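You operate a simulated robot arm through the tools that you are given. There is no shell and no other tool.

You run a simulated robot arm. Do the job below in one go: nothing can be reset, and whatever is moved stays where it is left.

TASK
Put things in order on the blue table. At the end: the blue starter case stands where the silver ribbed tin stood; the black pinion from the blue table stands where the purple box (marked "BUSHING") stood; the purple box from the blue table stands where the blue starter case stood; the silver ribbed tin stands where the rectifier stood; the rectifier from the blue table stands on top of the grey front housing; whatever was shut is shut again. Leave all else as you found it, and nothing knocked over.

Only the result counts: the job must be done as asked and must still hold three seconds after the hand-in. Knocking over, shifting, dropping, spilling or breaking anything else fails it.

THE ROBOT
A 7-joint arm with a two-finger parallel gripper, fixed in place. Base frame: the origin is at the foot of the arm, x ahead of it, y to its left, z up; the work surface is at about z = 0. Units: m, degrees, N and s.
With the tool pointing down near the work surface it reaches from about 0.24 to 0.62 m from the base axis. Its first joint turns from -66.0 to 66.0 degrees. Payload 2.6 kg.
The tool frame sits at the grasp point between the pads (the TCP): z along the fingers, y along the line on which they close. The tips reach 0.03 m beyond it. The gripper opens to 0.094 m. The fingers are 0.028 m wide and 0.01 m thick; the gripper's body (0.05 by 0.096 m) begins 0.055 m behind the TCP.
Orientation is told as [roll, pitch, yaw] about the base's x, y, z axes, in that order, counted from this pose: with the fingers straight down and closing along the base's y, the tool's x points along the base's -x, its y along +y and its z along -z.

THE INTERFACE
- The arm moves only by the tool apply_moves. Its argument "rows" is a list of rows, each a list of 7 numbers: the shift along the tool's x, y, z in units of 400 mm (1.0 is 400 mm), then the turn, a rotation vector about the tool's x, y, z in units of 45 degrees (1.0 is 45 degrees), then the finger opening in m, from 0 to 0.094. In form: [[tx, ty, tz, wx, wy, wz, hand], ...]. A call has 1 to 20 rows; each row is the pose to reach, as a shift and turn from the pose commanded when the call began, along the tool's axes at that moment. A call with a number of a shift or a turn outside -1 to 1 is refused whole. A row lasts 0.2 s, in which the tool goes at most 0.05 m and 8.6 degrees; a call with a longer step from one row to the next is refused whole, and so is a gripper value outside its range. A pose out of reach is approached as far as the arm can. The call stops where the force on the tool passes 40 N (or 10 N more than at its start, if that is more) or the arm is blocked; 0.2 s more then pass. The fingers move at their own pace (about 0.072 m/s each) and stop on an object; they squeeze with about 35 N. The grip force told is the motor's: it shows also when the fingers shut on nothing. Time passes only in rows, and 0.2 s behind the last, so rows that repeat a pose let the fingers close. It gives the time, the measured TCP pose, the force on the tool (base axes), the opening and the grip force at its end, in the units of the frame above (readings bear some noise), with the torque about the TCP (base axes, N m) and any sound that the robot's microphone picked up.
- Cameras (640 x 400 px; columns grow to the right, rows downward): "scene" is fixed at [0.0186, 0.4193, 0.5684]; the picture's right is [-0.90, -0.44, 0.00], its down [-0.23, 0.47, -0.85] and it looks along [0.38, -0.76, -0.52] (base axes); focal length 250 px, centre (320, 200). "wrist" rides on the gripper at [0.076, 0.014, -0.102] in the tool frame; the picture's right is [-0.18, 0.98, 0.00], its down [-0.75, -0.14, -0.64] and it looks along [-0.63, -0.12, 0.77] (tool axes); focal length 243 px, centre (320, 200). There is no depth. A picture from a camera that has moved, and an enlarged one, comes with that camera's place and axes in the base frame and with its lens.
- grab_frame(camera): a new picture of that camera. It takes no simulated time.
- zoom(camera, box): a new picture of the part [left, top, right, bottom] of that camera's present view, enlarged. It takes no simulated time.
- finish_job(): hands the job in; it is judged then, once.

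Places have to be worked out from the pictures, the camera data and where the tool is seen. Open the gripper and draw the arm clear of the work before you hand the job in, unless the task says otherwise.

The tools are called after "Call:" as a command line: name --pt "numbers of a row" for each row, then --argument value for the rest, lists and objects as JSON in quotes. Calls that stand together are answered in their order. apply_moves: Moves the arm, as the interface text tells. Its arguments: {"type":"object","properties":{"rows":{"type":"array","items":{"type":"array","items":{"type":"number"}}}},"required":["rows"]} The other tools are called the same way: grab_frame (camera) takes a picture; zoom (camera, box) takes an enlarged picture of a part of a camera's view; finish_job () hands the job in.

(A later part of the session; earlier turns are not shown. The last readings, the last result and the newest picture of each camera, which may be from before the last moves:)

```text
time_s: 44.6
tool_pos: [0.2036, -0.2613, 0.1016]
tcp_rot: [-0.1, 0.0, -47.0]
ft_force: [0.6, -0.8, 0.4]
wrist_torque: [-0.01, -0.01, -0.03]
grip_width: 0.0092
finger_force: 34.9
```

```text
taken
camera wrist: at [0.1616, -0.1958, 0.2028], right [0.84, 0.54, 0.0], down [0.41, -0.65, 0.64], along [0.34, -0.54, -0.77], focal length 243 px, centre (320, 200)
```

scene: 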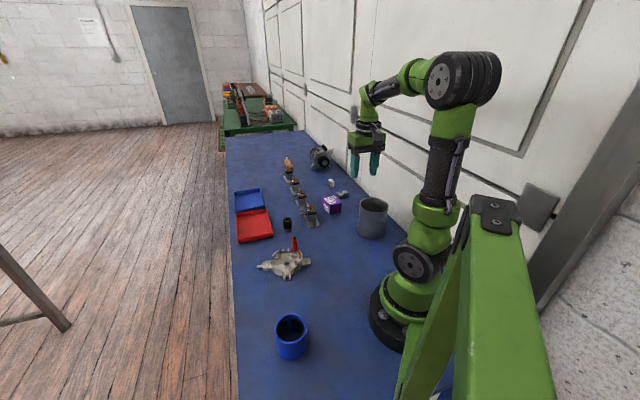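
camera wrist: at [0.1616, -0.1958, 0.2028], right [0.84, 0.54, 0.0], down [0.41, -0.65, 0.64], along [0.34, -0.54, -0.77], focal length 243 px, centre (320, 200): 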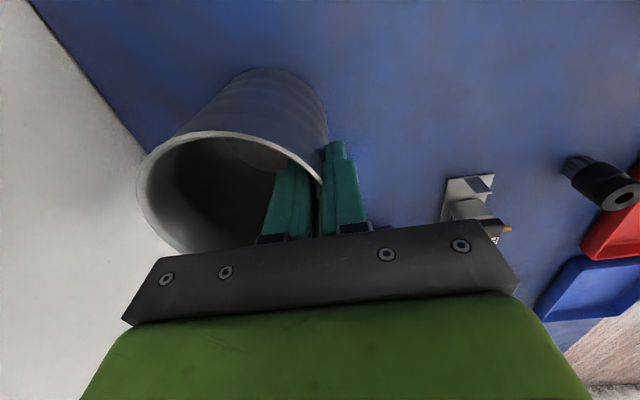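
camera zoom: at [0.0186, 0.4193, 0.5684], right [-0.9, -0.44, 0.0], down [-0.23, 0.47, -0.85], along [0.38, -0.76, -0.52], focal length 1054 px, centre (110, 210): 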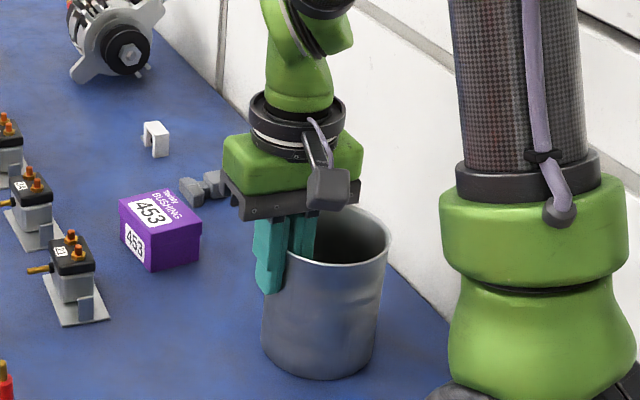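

I have a firm hold on the rim wall at 9.2 mm. I lift a little and check that the tin hangs upright.

Call:
apply_moves --pt "0 0 -0.02 0 0 0 0.0" --pt "0 0 -0.06 0 0 0 0.0" --pt "0 0 -0.11 0 0 0 0.0" --pt "0 0 -0.15 0 0 0 0.0" --pt "0 0 -0.17 0 0 0 0.0"

Call:
zoom --camera "scene" --box '[325, 120, 415, 245]'

Call:
grab_frame --camera "wrist"

```text
time_s: 45.8
tool_pos: [0.2017, -0.2619, 0.1677]
tcp_rot: [0.0, 0.0, -46.9]
ft_force: [0.1, -0.4, -0.8]
wrist_torque: [0.04, -0.02, 0.03]
grip_width: 0.0093
finger_force: 34.6
```

```text
3.20 times, centred on (370, 182) of scene
camera zoom: at [0.0186, 0.4193, 0.5684], right [-0.9, -0.44, 0.0], down [-0.23, 0.47, -0.85], along [0.38, -0.76, -0.52], focal length 801 px, centre (160, 256)
```

zoom: 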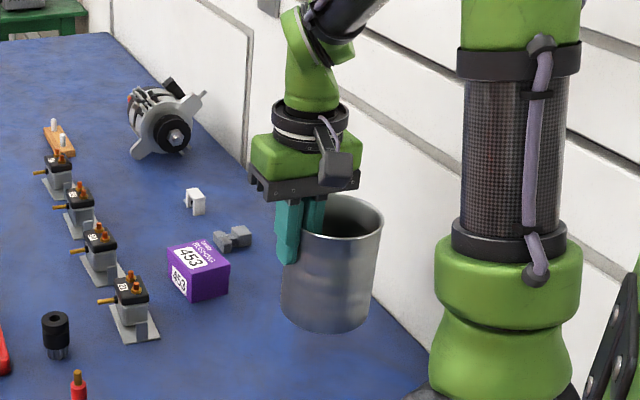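

```text
taken
camera wrist: at [0.1613, -0.1958, 0.2708], right [0.84, 0.54, 0.0], down [0.41, -0.65, 0.64], along [0.34, -0.54, -0.77], focal length 243 px, centre (320, 200)
```

wrist: 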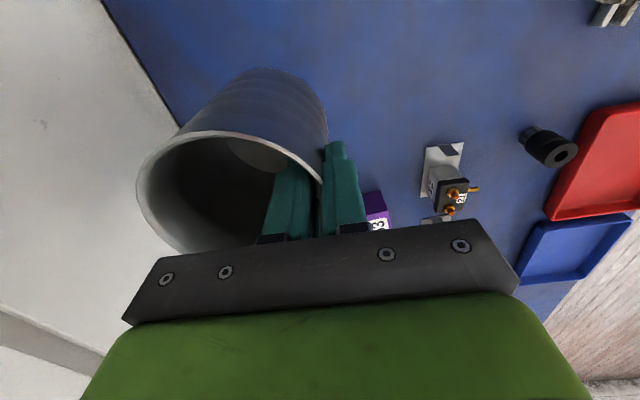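

The tin hangs upright with its bottom about 6 cm up. I carry it over to where the rectifier stood, aiming the tin's centre at (0.263, -0.402).

Call:
apply_moves --pt "-0.072 -0.0045 0 0 0 0 0.0" --pt "-0.144 -0.009 0 0 0 0 0.0" --pt "-0.216 -0.0135 0 0 0 0 0.0" --pt "-0.288 -0.018 0 0 0 0 0.0" --pt "-0.36 -0.0225 0 0 0 0 0.0"

Call:
zoom --camera "scene" --box '[310, 120, 400, 235]'

Call:
grab_frame --camera "wrist"

```text
time_s: 47.0
tool_pos: [0.2947, -0.3728, 0.169]
tcp_rot: [0.0, 0.0, -47.0]
ft_force: [0.3, -0.9, -1.1]
wrist_torque: [0.02, -0.01, 0.04]
grip_width: 0.0091
finger_force: 35.0
```

```text
3.48 times, centred on (355, 178) of scene
camera zoom: at [0.0186, 0.4193, 0.5684], right [-0.9, -0.44, 0.0], down [-0.23, 0.47, -0.85], along [0.38, -0.76, -0.52], focal length 871 px, centre (198, 278)
```

zoom: 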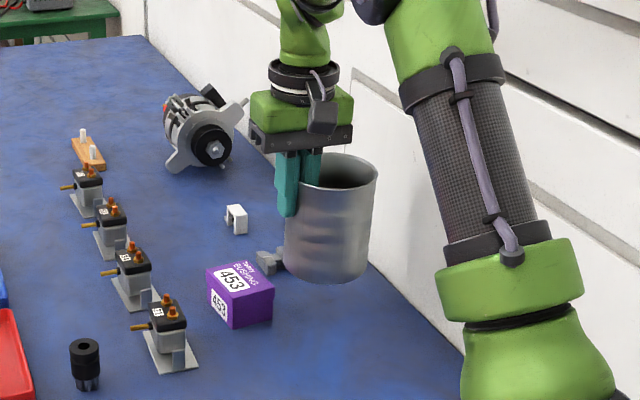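

```text
taken
camera wrist: at [0.2536, -0.3073, 0.2702], right [0.84, 0.54, 0.0], down [0.41, -0.65, 0.64], along [0.34, -0.54, -0.77], focal length 243 px, centre (320, 200)
```

wrist: 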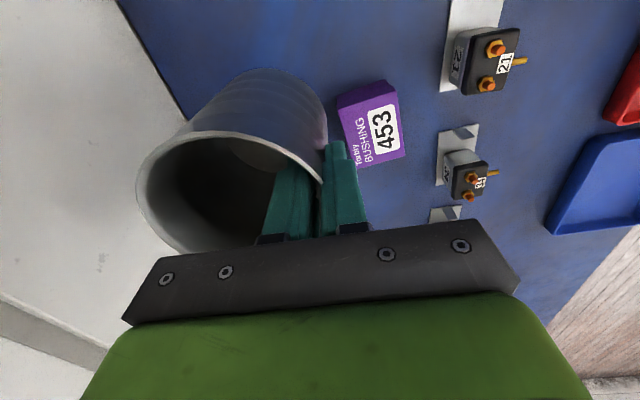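

The tin's centre is now over about (0.265, -0.401) and clear of the box. I lower it most of the way, then finish gently.

Call:
apply_moves --pt "0 0 0.05 0 0 0 0.0" --pt "0 0 0.1 0 0 0 0.0" --pt "0 0 0.14 0 0 0 0.0" --pt "0 0 0.156 0 0 0 0.0"

Call:
zoom --camera "scene" --box '[320, 150, 400, 225]'

```text
time_s: 48.0
tool_pos: [0.2946, -0.3722, 0.1051]
tcp_rot: [-0.1, 0.0, -47.1]
ft_force: [0.1, -0.6, -0.1]
wrist_torque: [0.0, -0.02, -0.01]
grip_width: 0.0095
finger_force: 34.9
```

```text
5.33 times, centred on (360, 188) of scene
camera zoom: at [0.0186, 0.4193, 0.5684], right [-0.9, -0.44, 0.0], down [-0.23, 0.47, -0.85], along [0.38, -0.76, -0.52], focal length 1335 px, centre (107, 267)
```

zoom: 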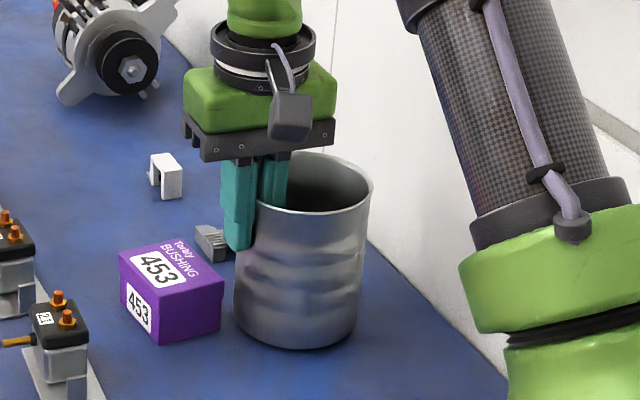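

The tin is only a few millimetres above the table and clear of the box. I make the last small steps down.

Call:
apply_moves --pt "0 0 0.005 0 0 0 0.0" --pt "0 0 0.008 0 0 0 0.0"

```text
time_s: 48.6
tool_pos: [0.2946, -0.3723, 0.1016]
tcp_rot: [0.0, 0.0, -47.0]
ft_force: [-0.7, -0.2, -1.1]
wrist_torque: [0.08, -0.04, 0.0]
grip_width: 0.0093
finger_force: 35.8
```

Still no load at z = 0.1016. I go 2 mm more.

Call:
apply_moves --pt "0 0 0.003 0 0 0 0.0" --pt "0 0 0.005 0 0 0 0.0"

```text
time_s: 49.2
tool_pos: [0.294, -0.3726, 0.1004]
tcp_rot: [0.1, 0.0, -47.1]
ft_force: [-0.3, 0.8, -1.8]
wrist_torque: [0.0, -0.04, 0.01]
grip_width: 0.0092
finger_force: 34.7
```

The grip height was about 0.100, so contact should be very close. I go one more millimetre.

Call:
apply_moves --pt "0 0 0.002 0 0 0 0.0" --pt "0 0 0.0035 0 0 0 0.0"

```text
time_s: 49.8
tool_pos: [0.2941, -0.3711, 0.1009]
tcp_rot: [-0.1, -0.1, -47.0]
ft_force: [-2.8, 4.2, 12.6]
wrist_torque: [0.54, 0.42, -0.01]
grip_width: 0.0092
finger_force: 35.0
```

The tin has touched down with 12 N. I back off slightly and open the fingers.

Call:
apply_moves --pt "0 0 -0.0015 0 0 0 0.0" --pt "0 0 -0.0015 0 0 0 0.012" --pt "0 0 -0.0015 0 0 0 0.02" --pt "0 0 -0.0015 0 0 0 0.035" --pt "0 0 -0.0015 0 0 0 0.04"

Call:
zoom --camera "scene" --box '[320, 150, 400, 225]'

Call:
grab_frame --camera "wrist"

```text
time_s: 51.0
tool_pos: [0.2949, -0.3731, 0.0994]
tcp_rot: [-0.1, 0.1, -47.0]
ft_force: [0.3, -0.1, 0.1]
wrist_torque: [-0.02, 0.03, 0.0]
grip_width: 0.04
finger_force: 0.0
```

```text
5.33 times, centred on (360, 188) of scene
camera zoom: at [0.0186, 0.4193, 0.5684], right [-0.9, -0.44, 0.0], down [-0.23, 0.47, -0.85], along [0.38, -0.76, -0.52], focal length 1335 px, centre (107, 267)
```

zoom: 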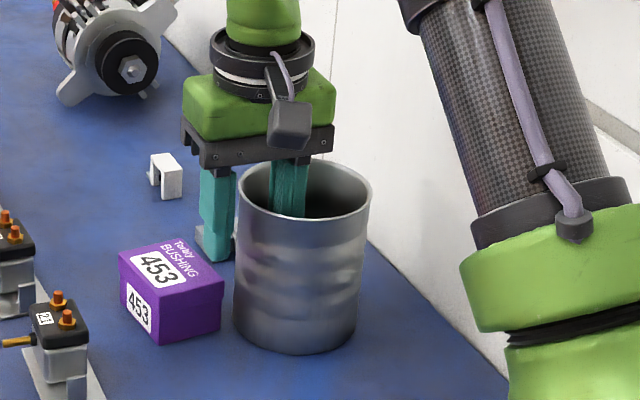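

```text
taken
camera wrist: at [0.2535, -0.3071, 0.2023], right [0.84, 0.54, 0.0], down [0.41, -0.65, 0.64], along [0.34, -0.54, -0.77], focal length 243 px, centre (320, 200)
```

wrist: 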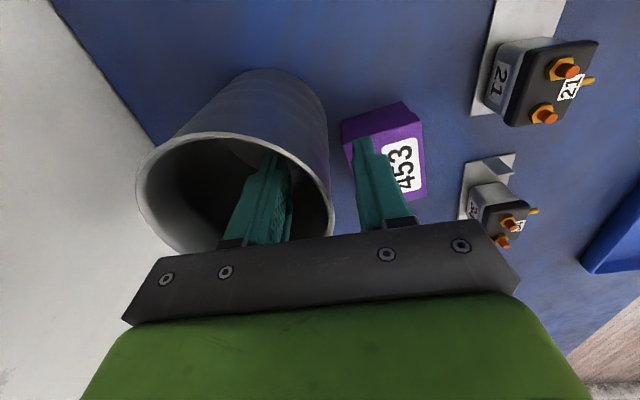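

The tin stands at the rectifier's old spot. I rise straight up out of it.

Call:
apply_moves --pt "0 0 -0.06 0 0 0 0.04" --pt "0 0 -0.15 0 0 0 0.04" --pt "0 0 -0.25 0 0 0 0.04" --pt "0 0 -0.35 0 0 0 0.04" --pt "0 0 -0.45 0 0 0 0.04"

Call:
grab_frame --camera "wrist"

Call:
zoom --camera "scene" --box '[310, 150, 410, 240]'

```text
time_s: 52.2
tool_pos: [0.2929, -0.3739, 0.2804]
tcp_rot: [0.0, 0.1, -47.0]
ft_force: [0.1, -0.1, 0.1]
wrist_torque: [0.0, 0.0, 0.0]
grip_width: 0.0396
finger_force: 0.0
```

```text
taken
camera wrist: at [0.2535, -0.3067, 0.3826], right [0.84, 0.54, 0.0], down [0.41, -0.65, 0.64], along [0.34, -0.54, -0.77], focal length 243 px, centre (320, 200)
```

wrist: 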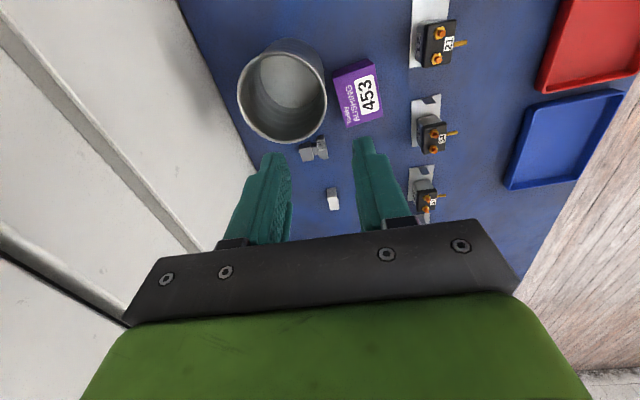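

```text
4.44 times, centred on (360, 195) of scene
camera zoom: at [0.0186, 0.4193, 0.5684], right [-0.9, -0.44, 0.0], down [-0.23, 0.47, -0.85], along [0.38, -0.76, -0.52], focal length 1113 px, centre (142, 222)
```

zoom: 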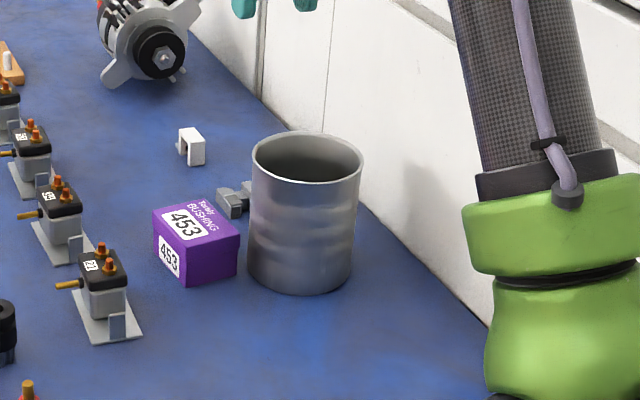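

The tin stands upright at about (0.264, -0.400). Next is the blue starter case on the other side, so I swing across at safe height and turn the wrist on the way.

Call:
apply_moves --pt "0.0662 0.0775 -0.01 0 0 -0.1028 0.07" --pt "0.1324 0.1551 -0.02 0 0 -0.2055 0.09" --pt "0.1986 0.2326 -0.03 0 0 -0.3083 0.09" --pt "0.2648 0.3102 -0.04 0 0 -0.411 0.09" --pt "0.3309 0.3877 -0.05 0 0 -0.5138 0.09" --pt "0.3971 0.4652 -0.05 0 0 -0.6165 0.09" --pt "0.4633 0.5428 -0.05 0 0 -0.7193 0.09" --pt "0.5295 0.6203 -0.05 0 0 -0.822 0.09"

Call:
grab_frame --camera "wrist"

Call:
grab_frame --camera "scene"

```text
time_s: 54.0
tool_pos: [0.3329, -0.0493, 0.2977]
tcp_rot: [0.0, -0.1, -10.0]
ft_force: [0.1, 0.8, -0.5]
wrist_torque: [0.03, 0.04, 0.01]
grip_width: 0.0899
finger_force: 0.0
```

```text
taken
camera wrist: at [0.2597, -0.0211, 0.4006], right [0.35, 0.94, 0.0], down [0.72, -0.27, 0.64], along [0.6, -0.23, -0.77], focal length 243 px, centre (320, 200)
```

wrist: 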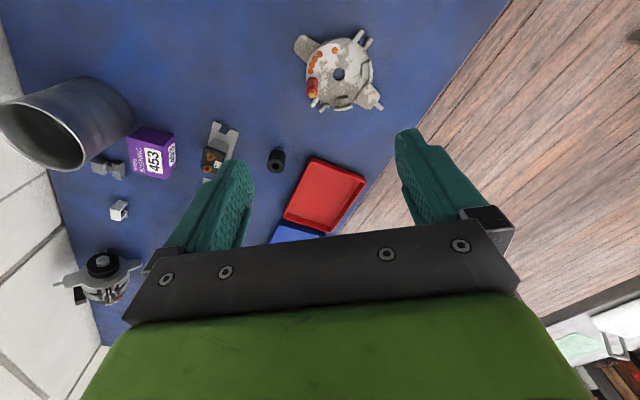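

```text
taken
```

scene: 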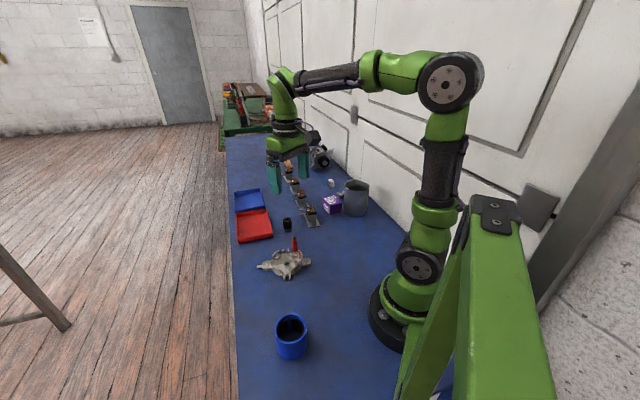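

The fixed scene camera sees the starter case well from close by. I zoom in on it to measure its position and size.

Call:
zoom --camera "scene" --box '[255, 300, 325, 370]'

Call:
zoom --camera "scene" --box '[340, 180, 640, 400]'

```text
5.71 times, centred on (290, 335) of scene
camera zoom: at [0.0186, 0.4192, 0.5684], right [-0.9, -0.44, 0.0], down [-0.23, 0.47, -0.85], along [0.38, -0.76, -0.52], focal length 1430 px, centre (491, -571)
```

zoom: 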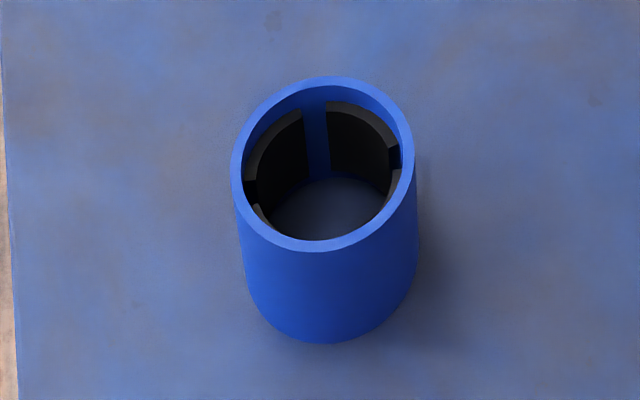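

```text
1.82 times, centred on (490, 290) of scene
camera zoom: at [0.0186, 0.4192, 0.5684], right [-0.9, -0.44, 0.0], down [-0.23, 0.47, -0.85], along [0.38, -0.76, -0.52], focal length 455 px, centre (11, 36)
```

zoom: 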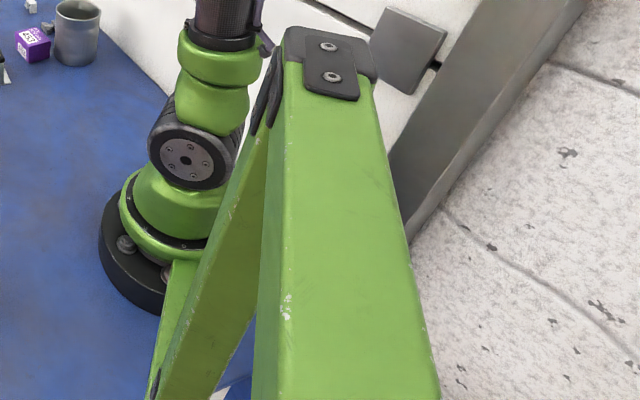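

The case is about 0.067 m across and 0.07 m tall, centred near (0.2085, 0.1755). I move above it with the gripper fully open.

Call:
apply_moves --pt "0.0577 0.0714 0.0 0 0 0.0317 0.094" --pt "0.1154 0.1427 0.0 0 0 0.0634 0.094" --pt "0.1731 0.2141 0.03 0 0 0.0951 0.094" --pt "0.2307 0.2854 0.06 0 0 0.1269 0.094" --pt "0.2884 0.3568 0.09 0 0 0.1586 0.094" --pt "0.3461 0.4281 0.12 0 0 0.1903 0.094" --pt "0.4038 0.4995 0.15 0 0 0.222 0.094"

Call:
grab_frame --camera "wrist"

Call:
grab_frame --camera "scene"

```text
time_s: 55.6
tool_pos: [0.205, 0.1773, 0.2411]
tcp_rot: [-0.1, 0.0, -20.1]
ft_force: [-0.9, 0.3, -0.2]
wrist_torque: [0.0, -0.05, -0.03]
grip_width: 0.0938
finger_force: 0.0
```

```text
taken
camera wrist: at [0.1392, 0.2166, 0.3425], right [0.51, 0.86, 0.0], down [0.66, -0.39, 0.64], along [0.55, -0.33, -0.77], focal length 243 px, centre (320, 200)
```

wrist: 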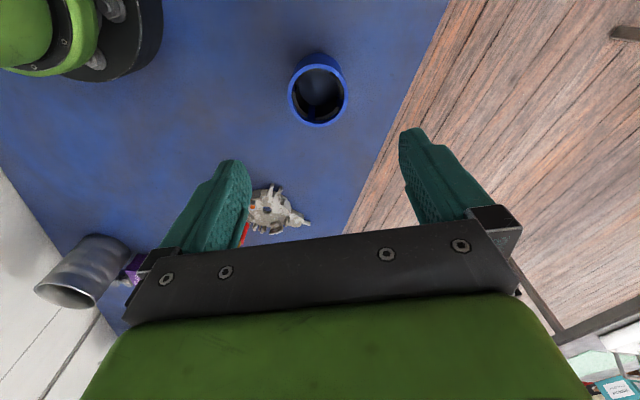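

```text
taken
```

scene: 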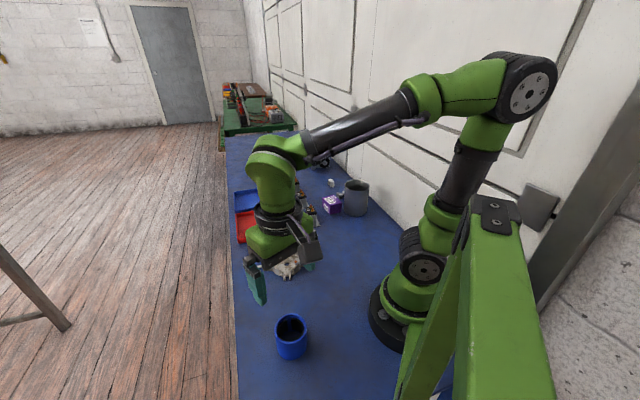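

Both cameras agree on the case's position. I zoom in for a finer check before coming down.

Call:
zoom --camera "wrist" --box '[270, 40, 370, 140]'

```text
4.00 times, centred on (320, 90) of wrist
camera zoom: at [0.1392, 0.2166, 0.3425], right [0.51, 0.86, 0.0], down [0.66, -0.39, 0.64], along [0.55, -0.33, -0.77], focal length 970 px, centre (320, 640)
```

zoom: 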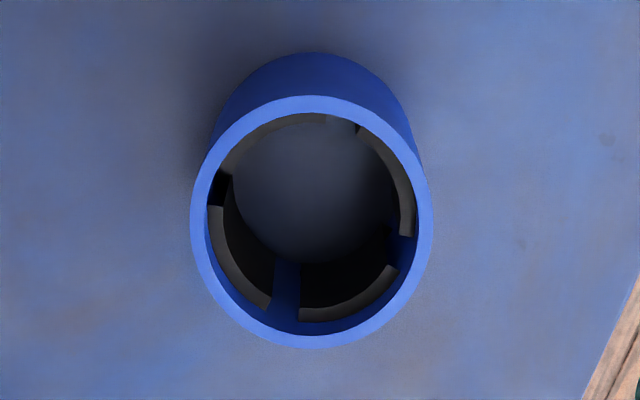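

The case's centre is at about (0.209, 0.174). I centre on it, descend to just above its rim, and look.

Call:
apply_moves --pt "-0.006 -0.002 0.08 0 0 0 0.094" --pt "-0.0122 -0.0043 0.17 0 0 0 0.094" --pt "-0.0122 -0.0043 0.25 0 0 0 0.094" --pt "-0.0122 -0.0043 0.3 0 0 0 0.094"

Call:
grab_frame --camera "wrist"

Call:
zoom --camera "scene" --box '[230, 240, 360, 370]'

```text
time_s: 56.6
tool_pos: [0.2121, 0.1731, 0.1197]
tcp_rot: [0.0, 0.0, -20.0]
ft_force: [1.1, -0.1, -0.3]
wrist_torque: [0.02, -0.01, 0.0]
grip_width: 0.0938
finger_force: 0.1
```

```text
taken
camera wrist: at [0.1449, 0.2127, 0.2226], right [0.51, 0.86, 0.0], down [0.66, -0.39, 0.64], along [0.55, -0.33, -0.77], focal length 243 px, centre (320, 200)
```

wrist: 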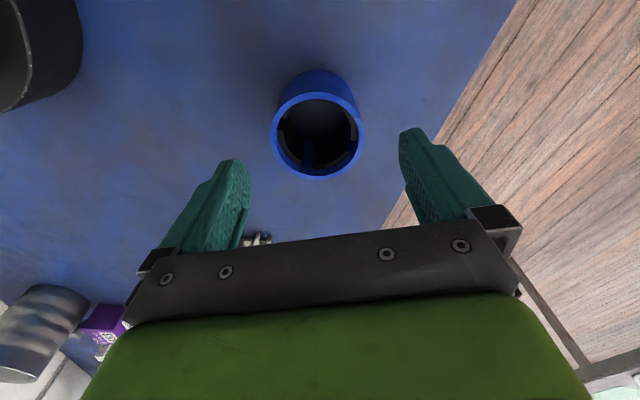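

```text
3.08 times, centred on (295, 305) of scene
camera zoom: at [0.0186, 0.4193, 0.5684], right [-0.9, -0.44, 0.0], down [-0.23, 0.47, -0.85], along [0.38, -0.76, -0.52], focal length 770 px, centre (397, -123)
```

zoom: 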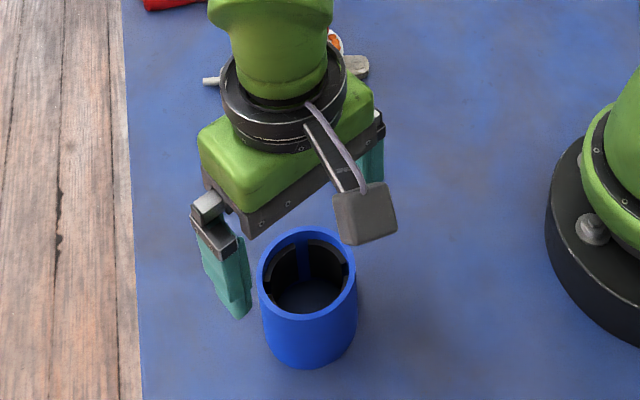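

The fingers straddle the case with room on both sides. I descend to z of about 0.045 with a small correction toward its centre.

Call:
apply_moves --pt "0.005 0 0.05 0 0 0 0.094" --pt "0.008 0 0.1 0 0 0 0.094" --pt "0.008 0 0.15 0 0 0 0.094" --pt "0.008 0 0.185 0 0 0 0.094"

Call:
grab_frame --camera "wrist"

Call:
zoom --camera "scene" --box '[230, 260, 360, 370]'

```text
time_s: 57.6
tool_pos: [0.2076, 0.1735, 0.0455]
tcp_rot: [0.1, -0.1, -19.9]
ft_force: [0.4, 0.2, 0.3]
wrist_torque: [-0.01, -0.02, 0.02]
grip_width: 0.0939
finger_force: 0.2
```

```text
taken
camera wrist: at [0.142, 0.2131, 0.1482], right [0.51, 0.86, 0.0], down [0.66, -0.39, 0.64], along [0.55, -0.33, -0.77], focal length 243 px, centre (320, 200)
```

wrist: 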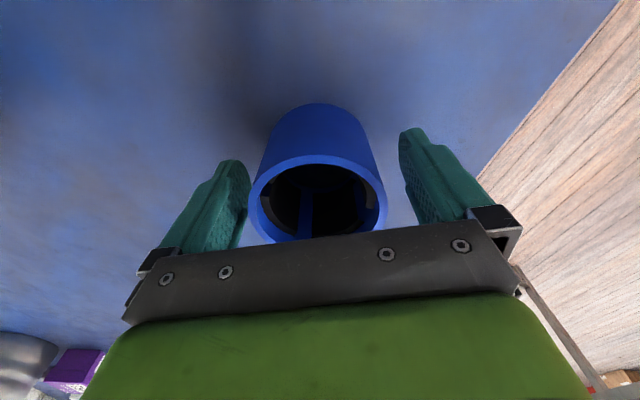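

```text
3.64 times, centred on (295, 315) of scene
camera zoom: at [0.0186, 0.4193, 0.5684], right [-0.9, -0.44, 0.0], down [-0.23, 0.47, -0.85], along [0.38, -0.76, -0.52], focal length 910 px, centre (411, -218)
```

zoom: 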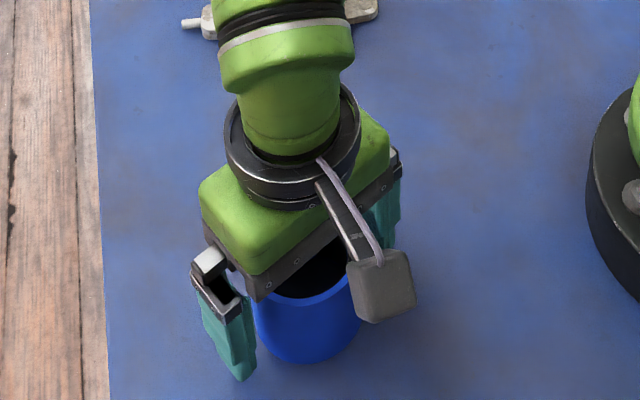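

The case sits between the open fingers. I close on it.

Call:
apply_moves --pt "0 0 0 0 0 0 0.08" --pt "0 0 0 0 0 0 0.065" --pt "0 0 0 0 0 0 0.05" --pt "0 0 0 0 0 0 0.04" --pt "0 0 0 0 0 0 0.04"

Call:
grab_frame --camera "wrist"

```text
time_s: 58.8
tool_pos: [0.2081, 0.1732, 0.0466]
tcp_rot: [0.0, -0.1, -20.0]
ft_force: [0.2, 0.1, 0.1]
wrist_torque: [0.01, 0.03, -0.02]
grip_width: 0.0704
finger_force: 35.0
```

```text
taken
camera wrist: at [0.1419, 0.213, 0.1483], right [0.51, 0.86, 0.0], down [0.66, -0.39, 0.64], along [0.55, -0.33, -0.77], focal length 243 px, centre (320, 200)
```

wrist: 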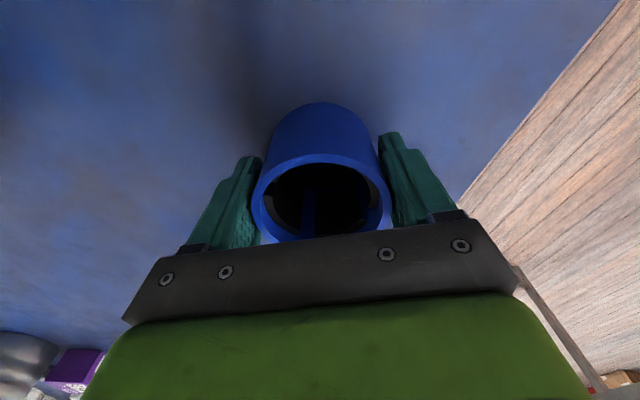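

Gripped firmly at 70 mm. I lift straight up and check.

Call:
apply_moves --pt "0 0 -0.02 0 0 0 0.04" --pt "0 0 -0.08 0 0 0 0.04" --pt "0 0 -0.17 0 0 0 0.04" --pt "0 0 -0.27 0 0 0 0.04" --pt "0 0 -0.37 0 0 0 0.04"

Call:
grab_frame --camera "wrist"

Call:
grab_frame --camera "scene"

```text
time_s: 60.0
tool_pos: [0.2071, 0.1743, 0.1938]
tcp_rot: [0.0, -0.1, -19.8]
ft_force: [-0.7, 0.4, -7.1]
wrist_torque: [-0.01, 0.0, 0.0]
grip_width: 0.0701
finger_force: 35.1
```

```text
taken
camera wrist: at [0.1405, 0.2136, 0.2957], right [0.51, 0.86, 0.0], down [0.66, -0.39, 0.64], along [0.55, -0.33, -0.77], focal length 243 px, centre (320, 200)
```

wrist: 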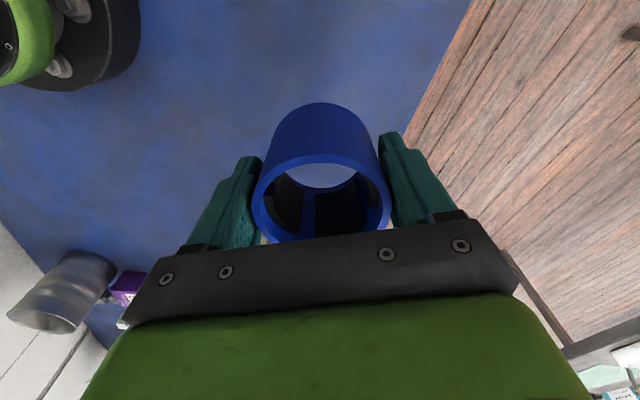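

```text
taken
```

scene: 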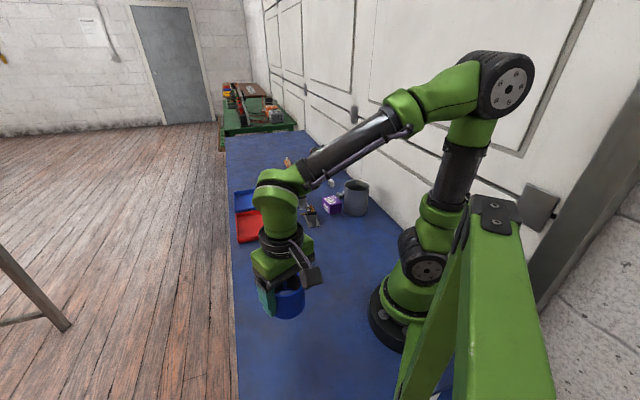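

The case lifts cleanly and weighs about 0.7 kg. Its true rim height is about 0.051, which puts its original centre at about (0.215, 0.169). I swing it in an arc around the base, staying high above the rectifier, towards the tin's old spot.

Call:
apply_moves --pt "-0.0822 -0.0467 -0.03 0 0 0 0.04" --pt "-0.1643 -0.0934 -0.06 0 0 0 0.04" --pt "-0.2465 -0.1401 -0.09 0 0 0 0.04" --pt "-0.3286 -0.1868 -0.09 0 0 0 0.04" --pt "-0.4108 -0.2335 -0.09 0 0 0 0.04" --pt "-0.4356 -0.3309 -0.09 0 0 0.12 0.04" --pt "-0.4604 -0.4282 -0.09 0 0 0.24 0.04" --pt "-0.4852 -0.5256 -0.09 0 0 0.36 0.04" --pt "-0.51 -0.6229 -0.09 0 0 0.48 0.04" --pt "-0.5348 -0.7203 -0.09 0 0 0.6 0.04"

Call:
grab_frame --camera "wrist"

Call:
grab_frame --camera "scene"

```text
time_s: 62.2
tool_pos: [0.3093, -0.17, 0.2313]
tcp_rot: [0.0, 0.0, -47.1]
ft_force: [-1.2, -0.1, -7.4]
wrist_torque: [0.03, -0.01, 0.04]
grip_width: 0.0705
finger_force: 34.9
```

```text
taken
camera wrist: at [0.2687, -0.1047, 0.3329], right [0.84, 0.54, 0.0], down [0.41, -0.65, 0.64], along [0.34, -0.54, -0.77], focal length 243 px, centre (320, 200)
```

wrist: 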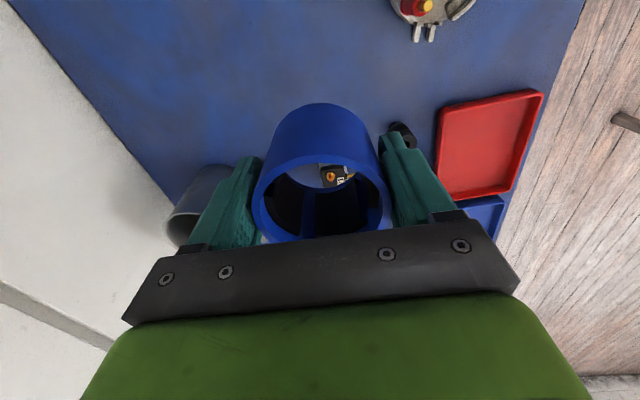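

```text
taken
```

scene: 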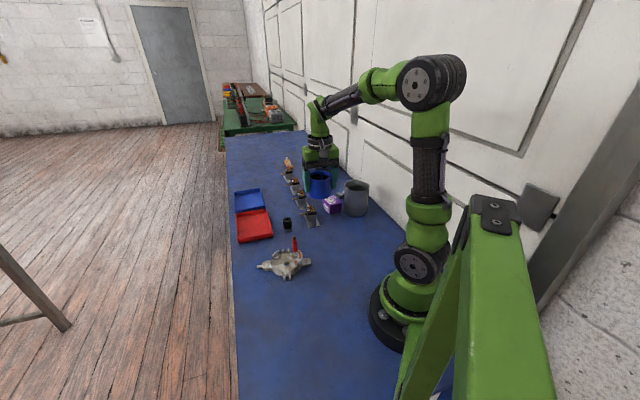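

The case is level. I bring it over the tin's former spot, aiming the case's centre at (0.171, -0.2955).

Call:
apply_moves --pt "0.0048 -0.0934 0.0 0 0 0 0.04" --pt "0.0095 -0.1868 0.0 0 0 0 0.04" --pt "0.0143 -0.2802 0.02 0 0 0 0.04" --pt "0.019 -0.3736 0.07 0 0 0 0.04" --pt "0.0238 -0.467 0.125 0 0 0 0.04"

Call:
grab_frame --camera "wrist"

Call:
zoom --camera "scene" --box '[310, 120, 430, 250]'

```text
time_s: 63.4
tool_pos: [0.1661, -0.2911, 0.1795]
tcp_rot: [0.1, 0.0, -46.9]
ft_force: [-0.4, 0.0, -6.6]
wrist_torque: [0.03, 0.01, -0.01]
grip_width: 0.0705
finger_force: 35.1
```

```text
taken
camera wrist: at [0.126, -0.2252, 0.2823], right [0.84, 0.54, 0.0], down [0.41, -0.65, 0.64], along [0.34, -0.54, -0.77], focal length 243 px, centre (320, 200)
```

wrist: 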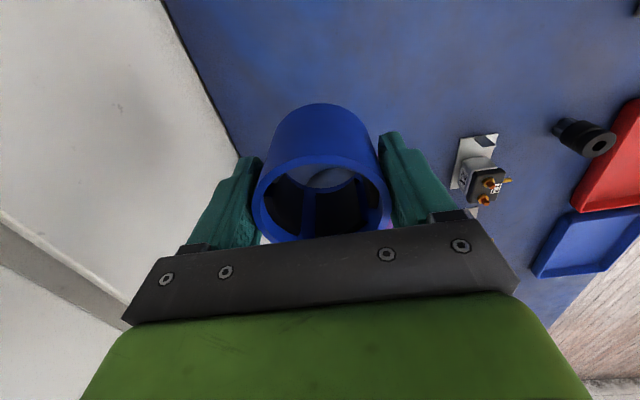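

```text
3.08 times, centred on (370, 185) of scene
camera zoom: at [0.0186, 0.4193, 0.5684], right [-0.9, -0.44, 0.0], down [-0.23, 0.47, -0.85], along [0.38, -0.76, -0.52], focal length 770 px, centre (166, 246)
```

zoom: 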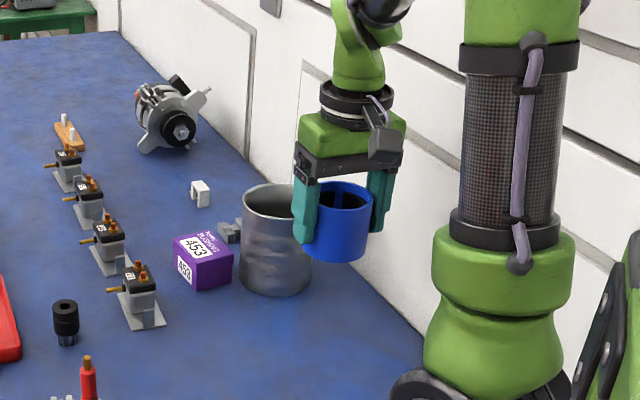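

All clear around it. I lower to a few millimetres above the table.

Call:
apply_moves --pt "0 0 0.08 0 0 0 0.04" --pt "0 0 0.16 0 0 0 0.04" --pt "0 0 0.24 0 0 0 0.04" --pt "0 0 0.3 0 0 0 0.04" --pt "0 0 0.32 0 0 0 0.04"

Call:
zoom --camera "scene" --box '[320, 150, 420, 250]'

```text
time_s: 64.6
tool_pos: [0.1675, -0.291, 0.0508]
tcp_rot: [0.1, 0.0, -46.9]
ft_force: [-0.9, 0.4, -7.1]
wrist_torque: [0.0, 0.01, 0.02]
grip_width: 0.0705
finger_force: 35.1
```

```text
4.00 times, centred on (370, 200) of scene
camera zoom: at [0.0186, 0.4192, 0.5684], right [-0.9, -0.44, 0.0], down [-0.23, 0.47, -0.85], along [0.38, -0.76, -0.52], focal length 1001 px, centre (120, 200)
```

zoom: 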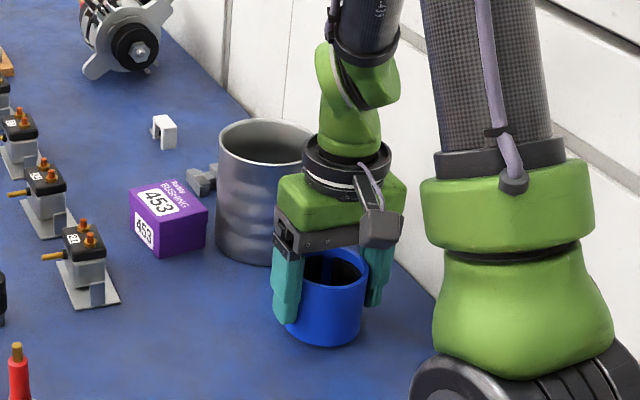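

The case is about 5 mm above the table. I lower in small steps to touch down.

Call:
apply_moves --pt "0 0 0.005 0 0 0 0.04" --pt "0 0 0.009 0 0 0 0.04"

```text
time_s: 65.2
tool_pos: [0.1665, -0.2913, 0.0473]
tcp_rot: [0.0, 0.0, -47.0]
ft_force: [0.0, 0.2, -6.6]
wrist_torque: [0.05, 0.0, -0.02]
grip_width: 0.0704
finger_force: 34.7
```

It's still carrying its full weight, so I go 1.5 mm more.

Call:
apply_moves --pt "0 0 0.002 0 0 0 0.04" --pt "0 0 0.004 0 0 0 0.04"

```text
time_s: 65.8
tool_pos: [0.1666, -0.2904, 0.0456]
tcp_rot: [0.0, 0.0, -47.0]
ft_force: [-0.1, -0.4, -6.4]
wrist_torque: [0.04, 0.0, -0.01]
grip_width: 0.0704
finger_force: 34.9
```

Still hanging, so I go one more small step.

Call:
apply_moves --pt "0 0 0.002 0 0 0 0.04" --pt "0 0 0.0035 0 0 0 0.04"

```text
time_s: 66.4
tool_pos: [0.1687, -0.2912, 0.0459]
tcp_rot: [0.0, -0.1, -47.0]
ft_force: [-3.6, 5.9, 15.1]
wrist_torque: [-0.02, 0.16, -0.17]
grip_width: 0.0704
finger_force: 35.0
```

Touchdown, with the force now upward. I ease off and open the fingers.

Call:
apply_moves --pt "0 0 -0.0015 0 0 0 0.04" --pt "0 0 -0.0015 0 0 0 0.073" --pt "0 0 -0.0015 0 0 0 0.08" --pt "0 0 -0.0015 0 0 0 0.088" --pt "0 0 -0.0015 0 0 0 0.094"

Call:
grab_frame --camera "wrist"

Call:
zoom --camera "scene" --box '[320, 150, 420, 250]'

```text
time_s: 67.6
tool_pos: [0.1675, -0.2911, 0.0449]
tcp_rot: [-0.1, 0.0, -47.0]
ft_force: [0.3, -0.1, -0.1]
wrist_torque: [0.02, 0.01, 0.0]
grip_width: 0.094
finger_force: 0.0
```

```text
taken
camera wrist: at [0.1265, -0.2249, 0.1481], right [0.84, 0.54, 0.0], down [0.41, -0.65, 0.64], along [0.34, -0.54, -0.77], focal length 243 px, centre (320, 200)
```

wrist: 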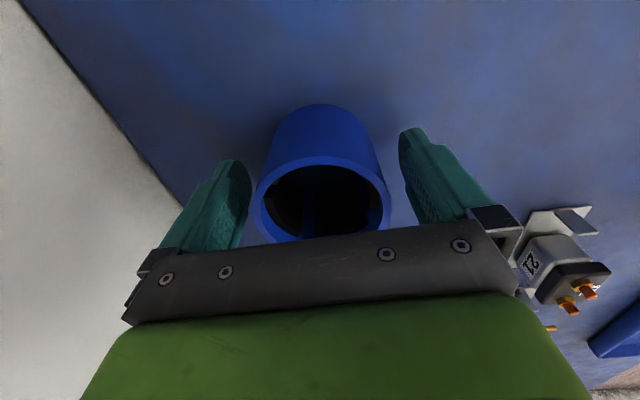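

```text
4.00 times, centred on (370, 200) of scene
camera zoom: at [0.0186, 0.4193, 0.5684], right [-0.9, -0.44, 0.0], down [-0.23, 0.47, -0.85], along [0.38, -0.76, -0.52], focal length 1001 px, centre (120, 200)
```

zoom: 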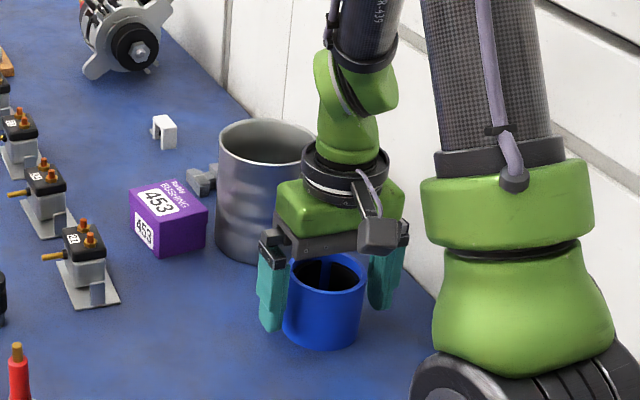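

The case stands free between the open fingers. I rise straight up.

Call:
apply_moves --pt "0 0 -0.06 0 0 0 0.094" --pt "0 0 -0.15 0 0 0 0.094" --pt "0 0 -0.25 0 0 0 0.094" --pt "0 0 -0.36 0 0 0 0.094" --pt "0 0 -0.47 0 0 0 0.094"

Call:
grab_frame --camera "wrist"

Call:
zoom --camera "scene" --box '[310, 150, 430, 250]'

```text
time_s: 68.8
tool_pos: [0.168, -0.2903, 0.2351]
tcp_rot: [0.0, 0.0, -47.0]
ft_force: [0.8, 0.4, 0.2]
wrist_torque: [-0.01, 0.04, 0.0]
grip_width: 0.094
finger_force: 0.0
```

```text
taken
camera wrist: at [0.1265, -0.225, 0.337], right [0.84, 0.54, 0.0], down [0.41, -0.65, 0.64], along [0.34, -0.54, -0.77], focal length 243 px, centre (320, 200)
```

wrist: 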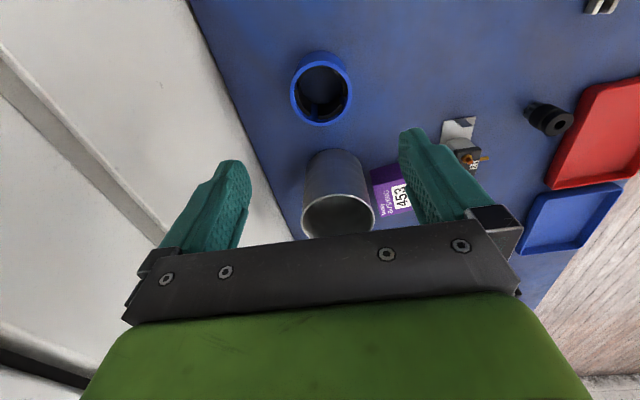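

```text
4.00 times, centred on (370, 200) of scene
camera zoom: at [0.0186, 0.4193, 0.5684], right [-0.9, -0.44, 0.0], down [-0.23, 0.47, -0.85], along [0.38, -0.76, -0.52], focal length 1001 px, centre (120, 200)
```

zoom: 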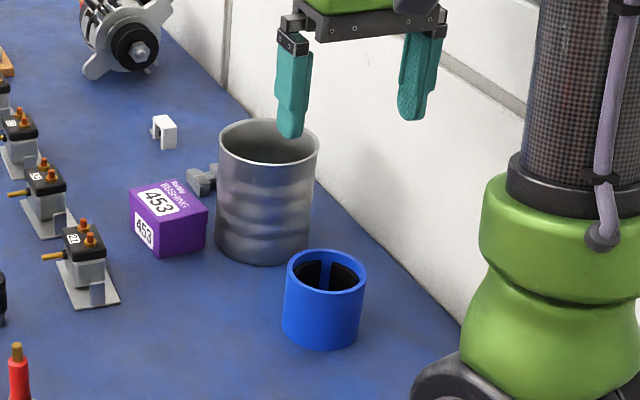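

The case now stands where the tin was, measured at about (0.171, -0.293). Next is the purple box: I look at it closely before choosing a grip, because it has a lid and the tin now stands beside it.

Call:
zoom --camera "scene" --box '[315, 185, 365, 220]'

Call:
zoom --camera "wrist" --box '[280, 120, 440, 240]'

```text
11.43 times, centred on (340, 202) of scene
camera zoom: at [0.0186, 0.4193, 0.5684], right [-0.9, -0.44, 0.0], down [-0.23, 0.47, -0.85], along [0.38, -0.76, -0.52], focal length 2861 px, centre (91, 171)
```

zoom: 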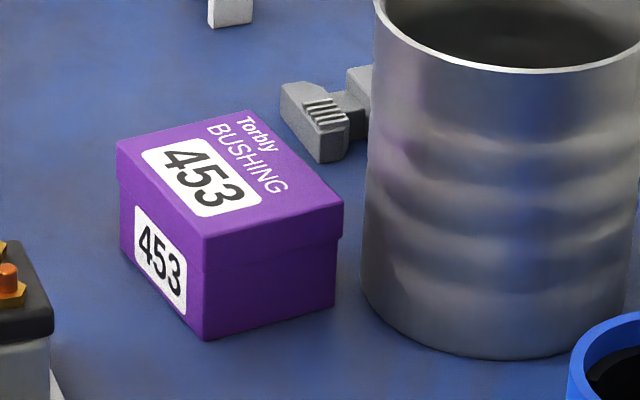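

```text
3.33 times, centred on (360, 180) of wrist
camera zoom: at [0.1265, -0.225, 0.337], right [0.84, 0.54, 0.0], down [0.41, -0.65, 0.64], along [0.34, -0.54, -0.77], focal length 809 px, centre (187, 267)
```

zoom: 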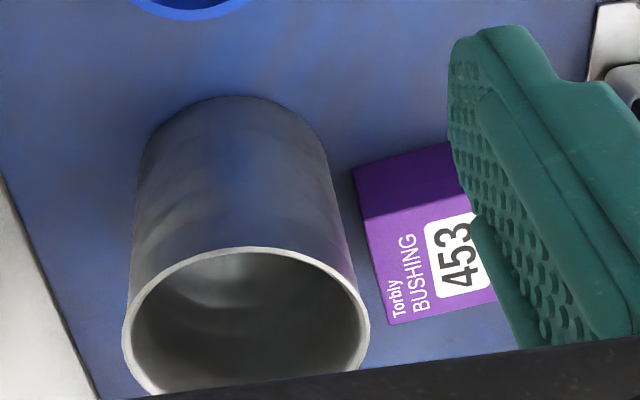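

The box's sides are nearly flush with the lid. To stay clear of the tin, I'll grip the box across its long side with the wrist camera on the side away from the tin (yaw about -129°). I turn there in two stages at safe height.

Call:
apply_moves --pt "-0.0406 0.0374 -0.02 0 0 0.1513 0.094" --pt "-0.0811 0.0748 -0.04 0 0 0.3027 0.094" --pt "-0.1217 0.1122 -0.0625 0 0 0.454 0.094" --pt "-0.1622 0.1495 -0.0625 0 0 0.6053 0.094" --pt "-0.2028 0.1869 -0.0625 0 0 0.7567 0.094" --pt "-0.2433 0.2243 -0.0625 0 0 0.908 0.094"

Call:
grab_frame --camera "scene"

```text
time_s: 70.2
tool_pos: [0.3, -0.3006, 0.2587]
tcp_rot: [0.0, 0.0, -88.0]
ft_force: [-0.3, -0.4, 0.2]
wrist_torque: [0.0, 0.0, 0.0]
grip_width: 0.0937
finger_force: 0.1
```

```text
taken
```

scene: 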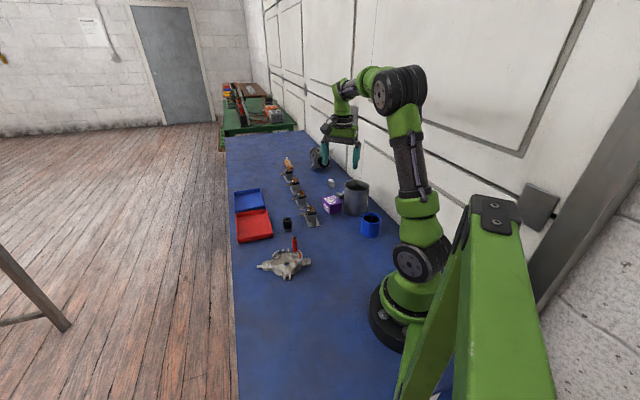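

The first turn is done. I continue turning and move over the box.

Call:
apply_moves --pt "-0.0198 0.028 0.025 0 0 0.1513 0.094" --pt "-0.0397 0.056 0.05 0 0 0.3027 0.094" --pt "-0.0595 0.084 0.075 0 0 0.454 0.094" --pt "-0.0793 0.112 0.1 0 0 0.6053 0.094" --pt "-0.0992 0.14 0.12 0 0 0.7567 0.094" --pt "-0.119 0.168 0.14 0 0 0.905 0.094"

Call:
grab_frame --camera "wrist"

Call:
zoom --camera "scene" --box '[290, 120, 410, 240]'

```text
time_s: 71.6
tool_pos: [0.3692, -0.3452, 0.2031]
tcp_rot: [0.0, 0.0, -128.7]
ft_force: [0.8, -0.2, -0.2]
wrist_torque: [-0.01, 0.01, -0.04]
grip_width: 0.0939
finger_force: 0.0
```

```text
taken
camera wrist: at [0.4279, -0.2944, 0.305], right [0.65, -0.76, 0.0], down [-0.58, -0.5, 0.64], along [-0.49, -0.42, -0.77], focal length 243 px, centre (320, 200)
```

wrist: 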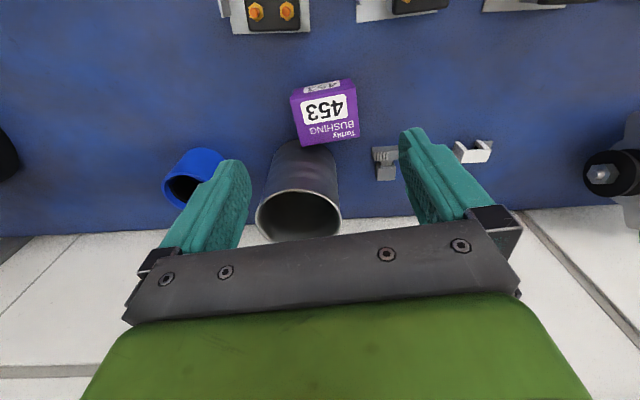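

```text
3.33 times, centred on (350, 180) of scene
camera zoom: at [0.0186, 0.4193, 0.5684], right [-0.9, -0.44, 0.0], down [-0.23, 0.47, -0.85], along [0.38, -0.76, -0.52], focal length 834 px, centre (220, 267)
```

zoom: 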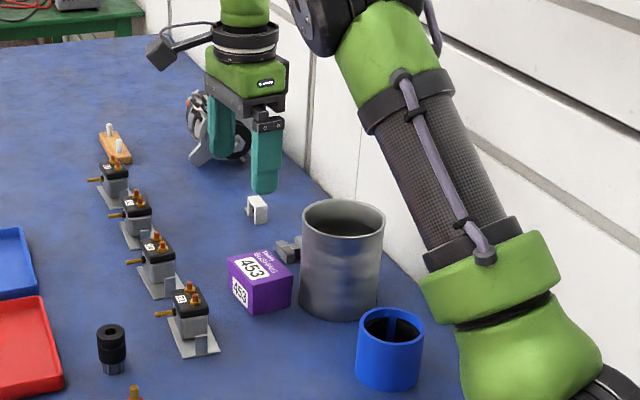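

The box is clearly in view with good clearance to the tin. I zoom in to measure its exact pose.

Call:
zoom --camera "wrist" --box '[270, 60, 380, 160]'

```text
4.00 times, centred on (325, 110) of wrist
camera zoom: at [0.4279, -0.2944, 0.305], right [0.65, -0.76, 0.0], down [-0.58, -0.5, 0.64], along [-0.49, -0.42, -0.77], focal length 970 px, centre (300, 560)
```

zoom: 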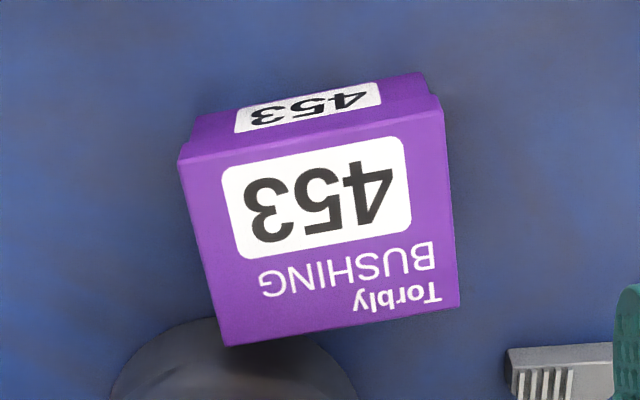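

The box's centre is at about (0.356, -0.366) and its long side at -38.6°, which matches the gripper yaw. I centre on it, slightly to the far side from the tin, and descend to just above it first.

Call:
apply_moves --pt "-0.025 0.003 0.0 0 0 0 0.094" --pt "-0.045 0.006 0.05 0 0 0 0.094" --pt "-0.045 0.006 0.14 0 0 0 0.094" --pt "-0.045 0.006 0.22 0 0 0 0.094"

Call:
grab_frame --camera "wrist"

Call:
zoom --camera "scene" --box '[290, 130, 400, 230]'

```text
time_s: 72.6
tool_pos: [0.3602, -0.3618, 0.1159]
tcp_rot: [0.0, 0.1, -128.6]
ft_force: [0.1, 0.2, 0.3]
wrist_torque: [-0.04, 0.03, 0.01]
grip_width: 0.0939
finger_force: 0.1
```

```text
taken
camera wrist: at [0.4187, -0.3108, 0.2162], right [0.65, -0.76, 0.0], down [-0.58, -0.5, 0.64], along [-0.49, -0.42, -0.77], focal length 243 px, centre (320, 200)
```

wrist: 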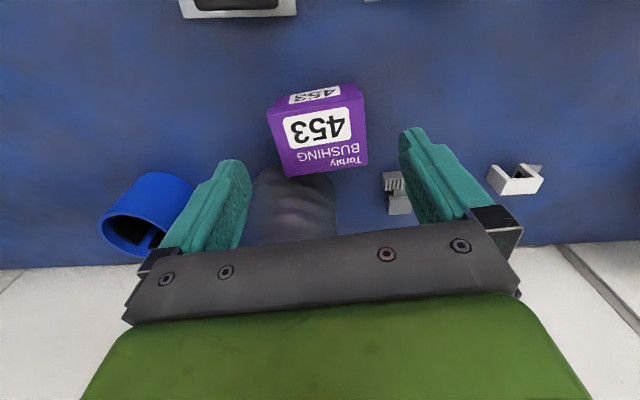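

```text
4.00 times, centred on (345, 180) of scene
camera zoom: at [0.0186, 0.4193, 0.5684], right [-0.9, -0.44, 0.0], down [-0.23, 0.47, -0.85], along [0.38, -0.76, -0.52], focal length 1001 px, centre (220, 280)
```

zoom: 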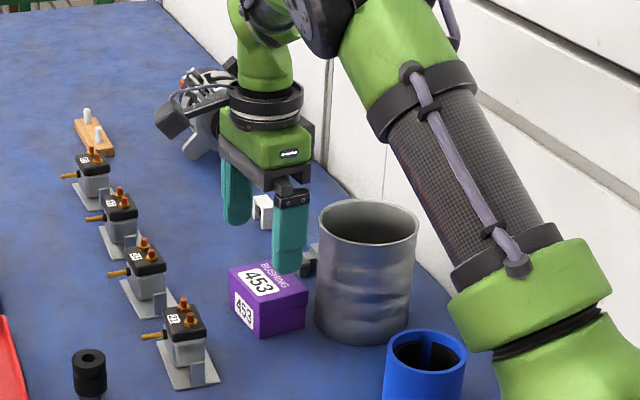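

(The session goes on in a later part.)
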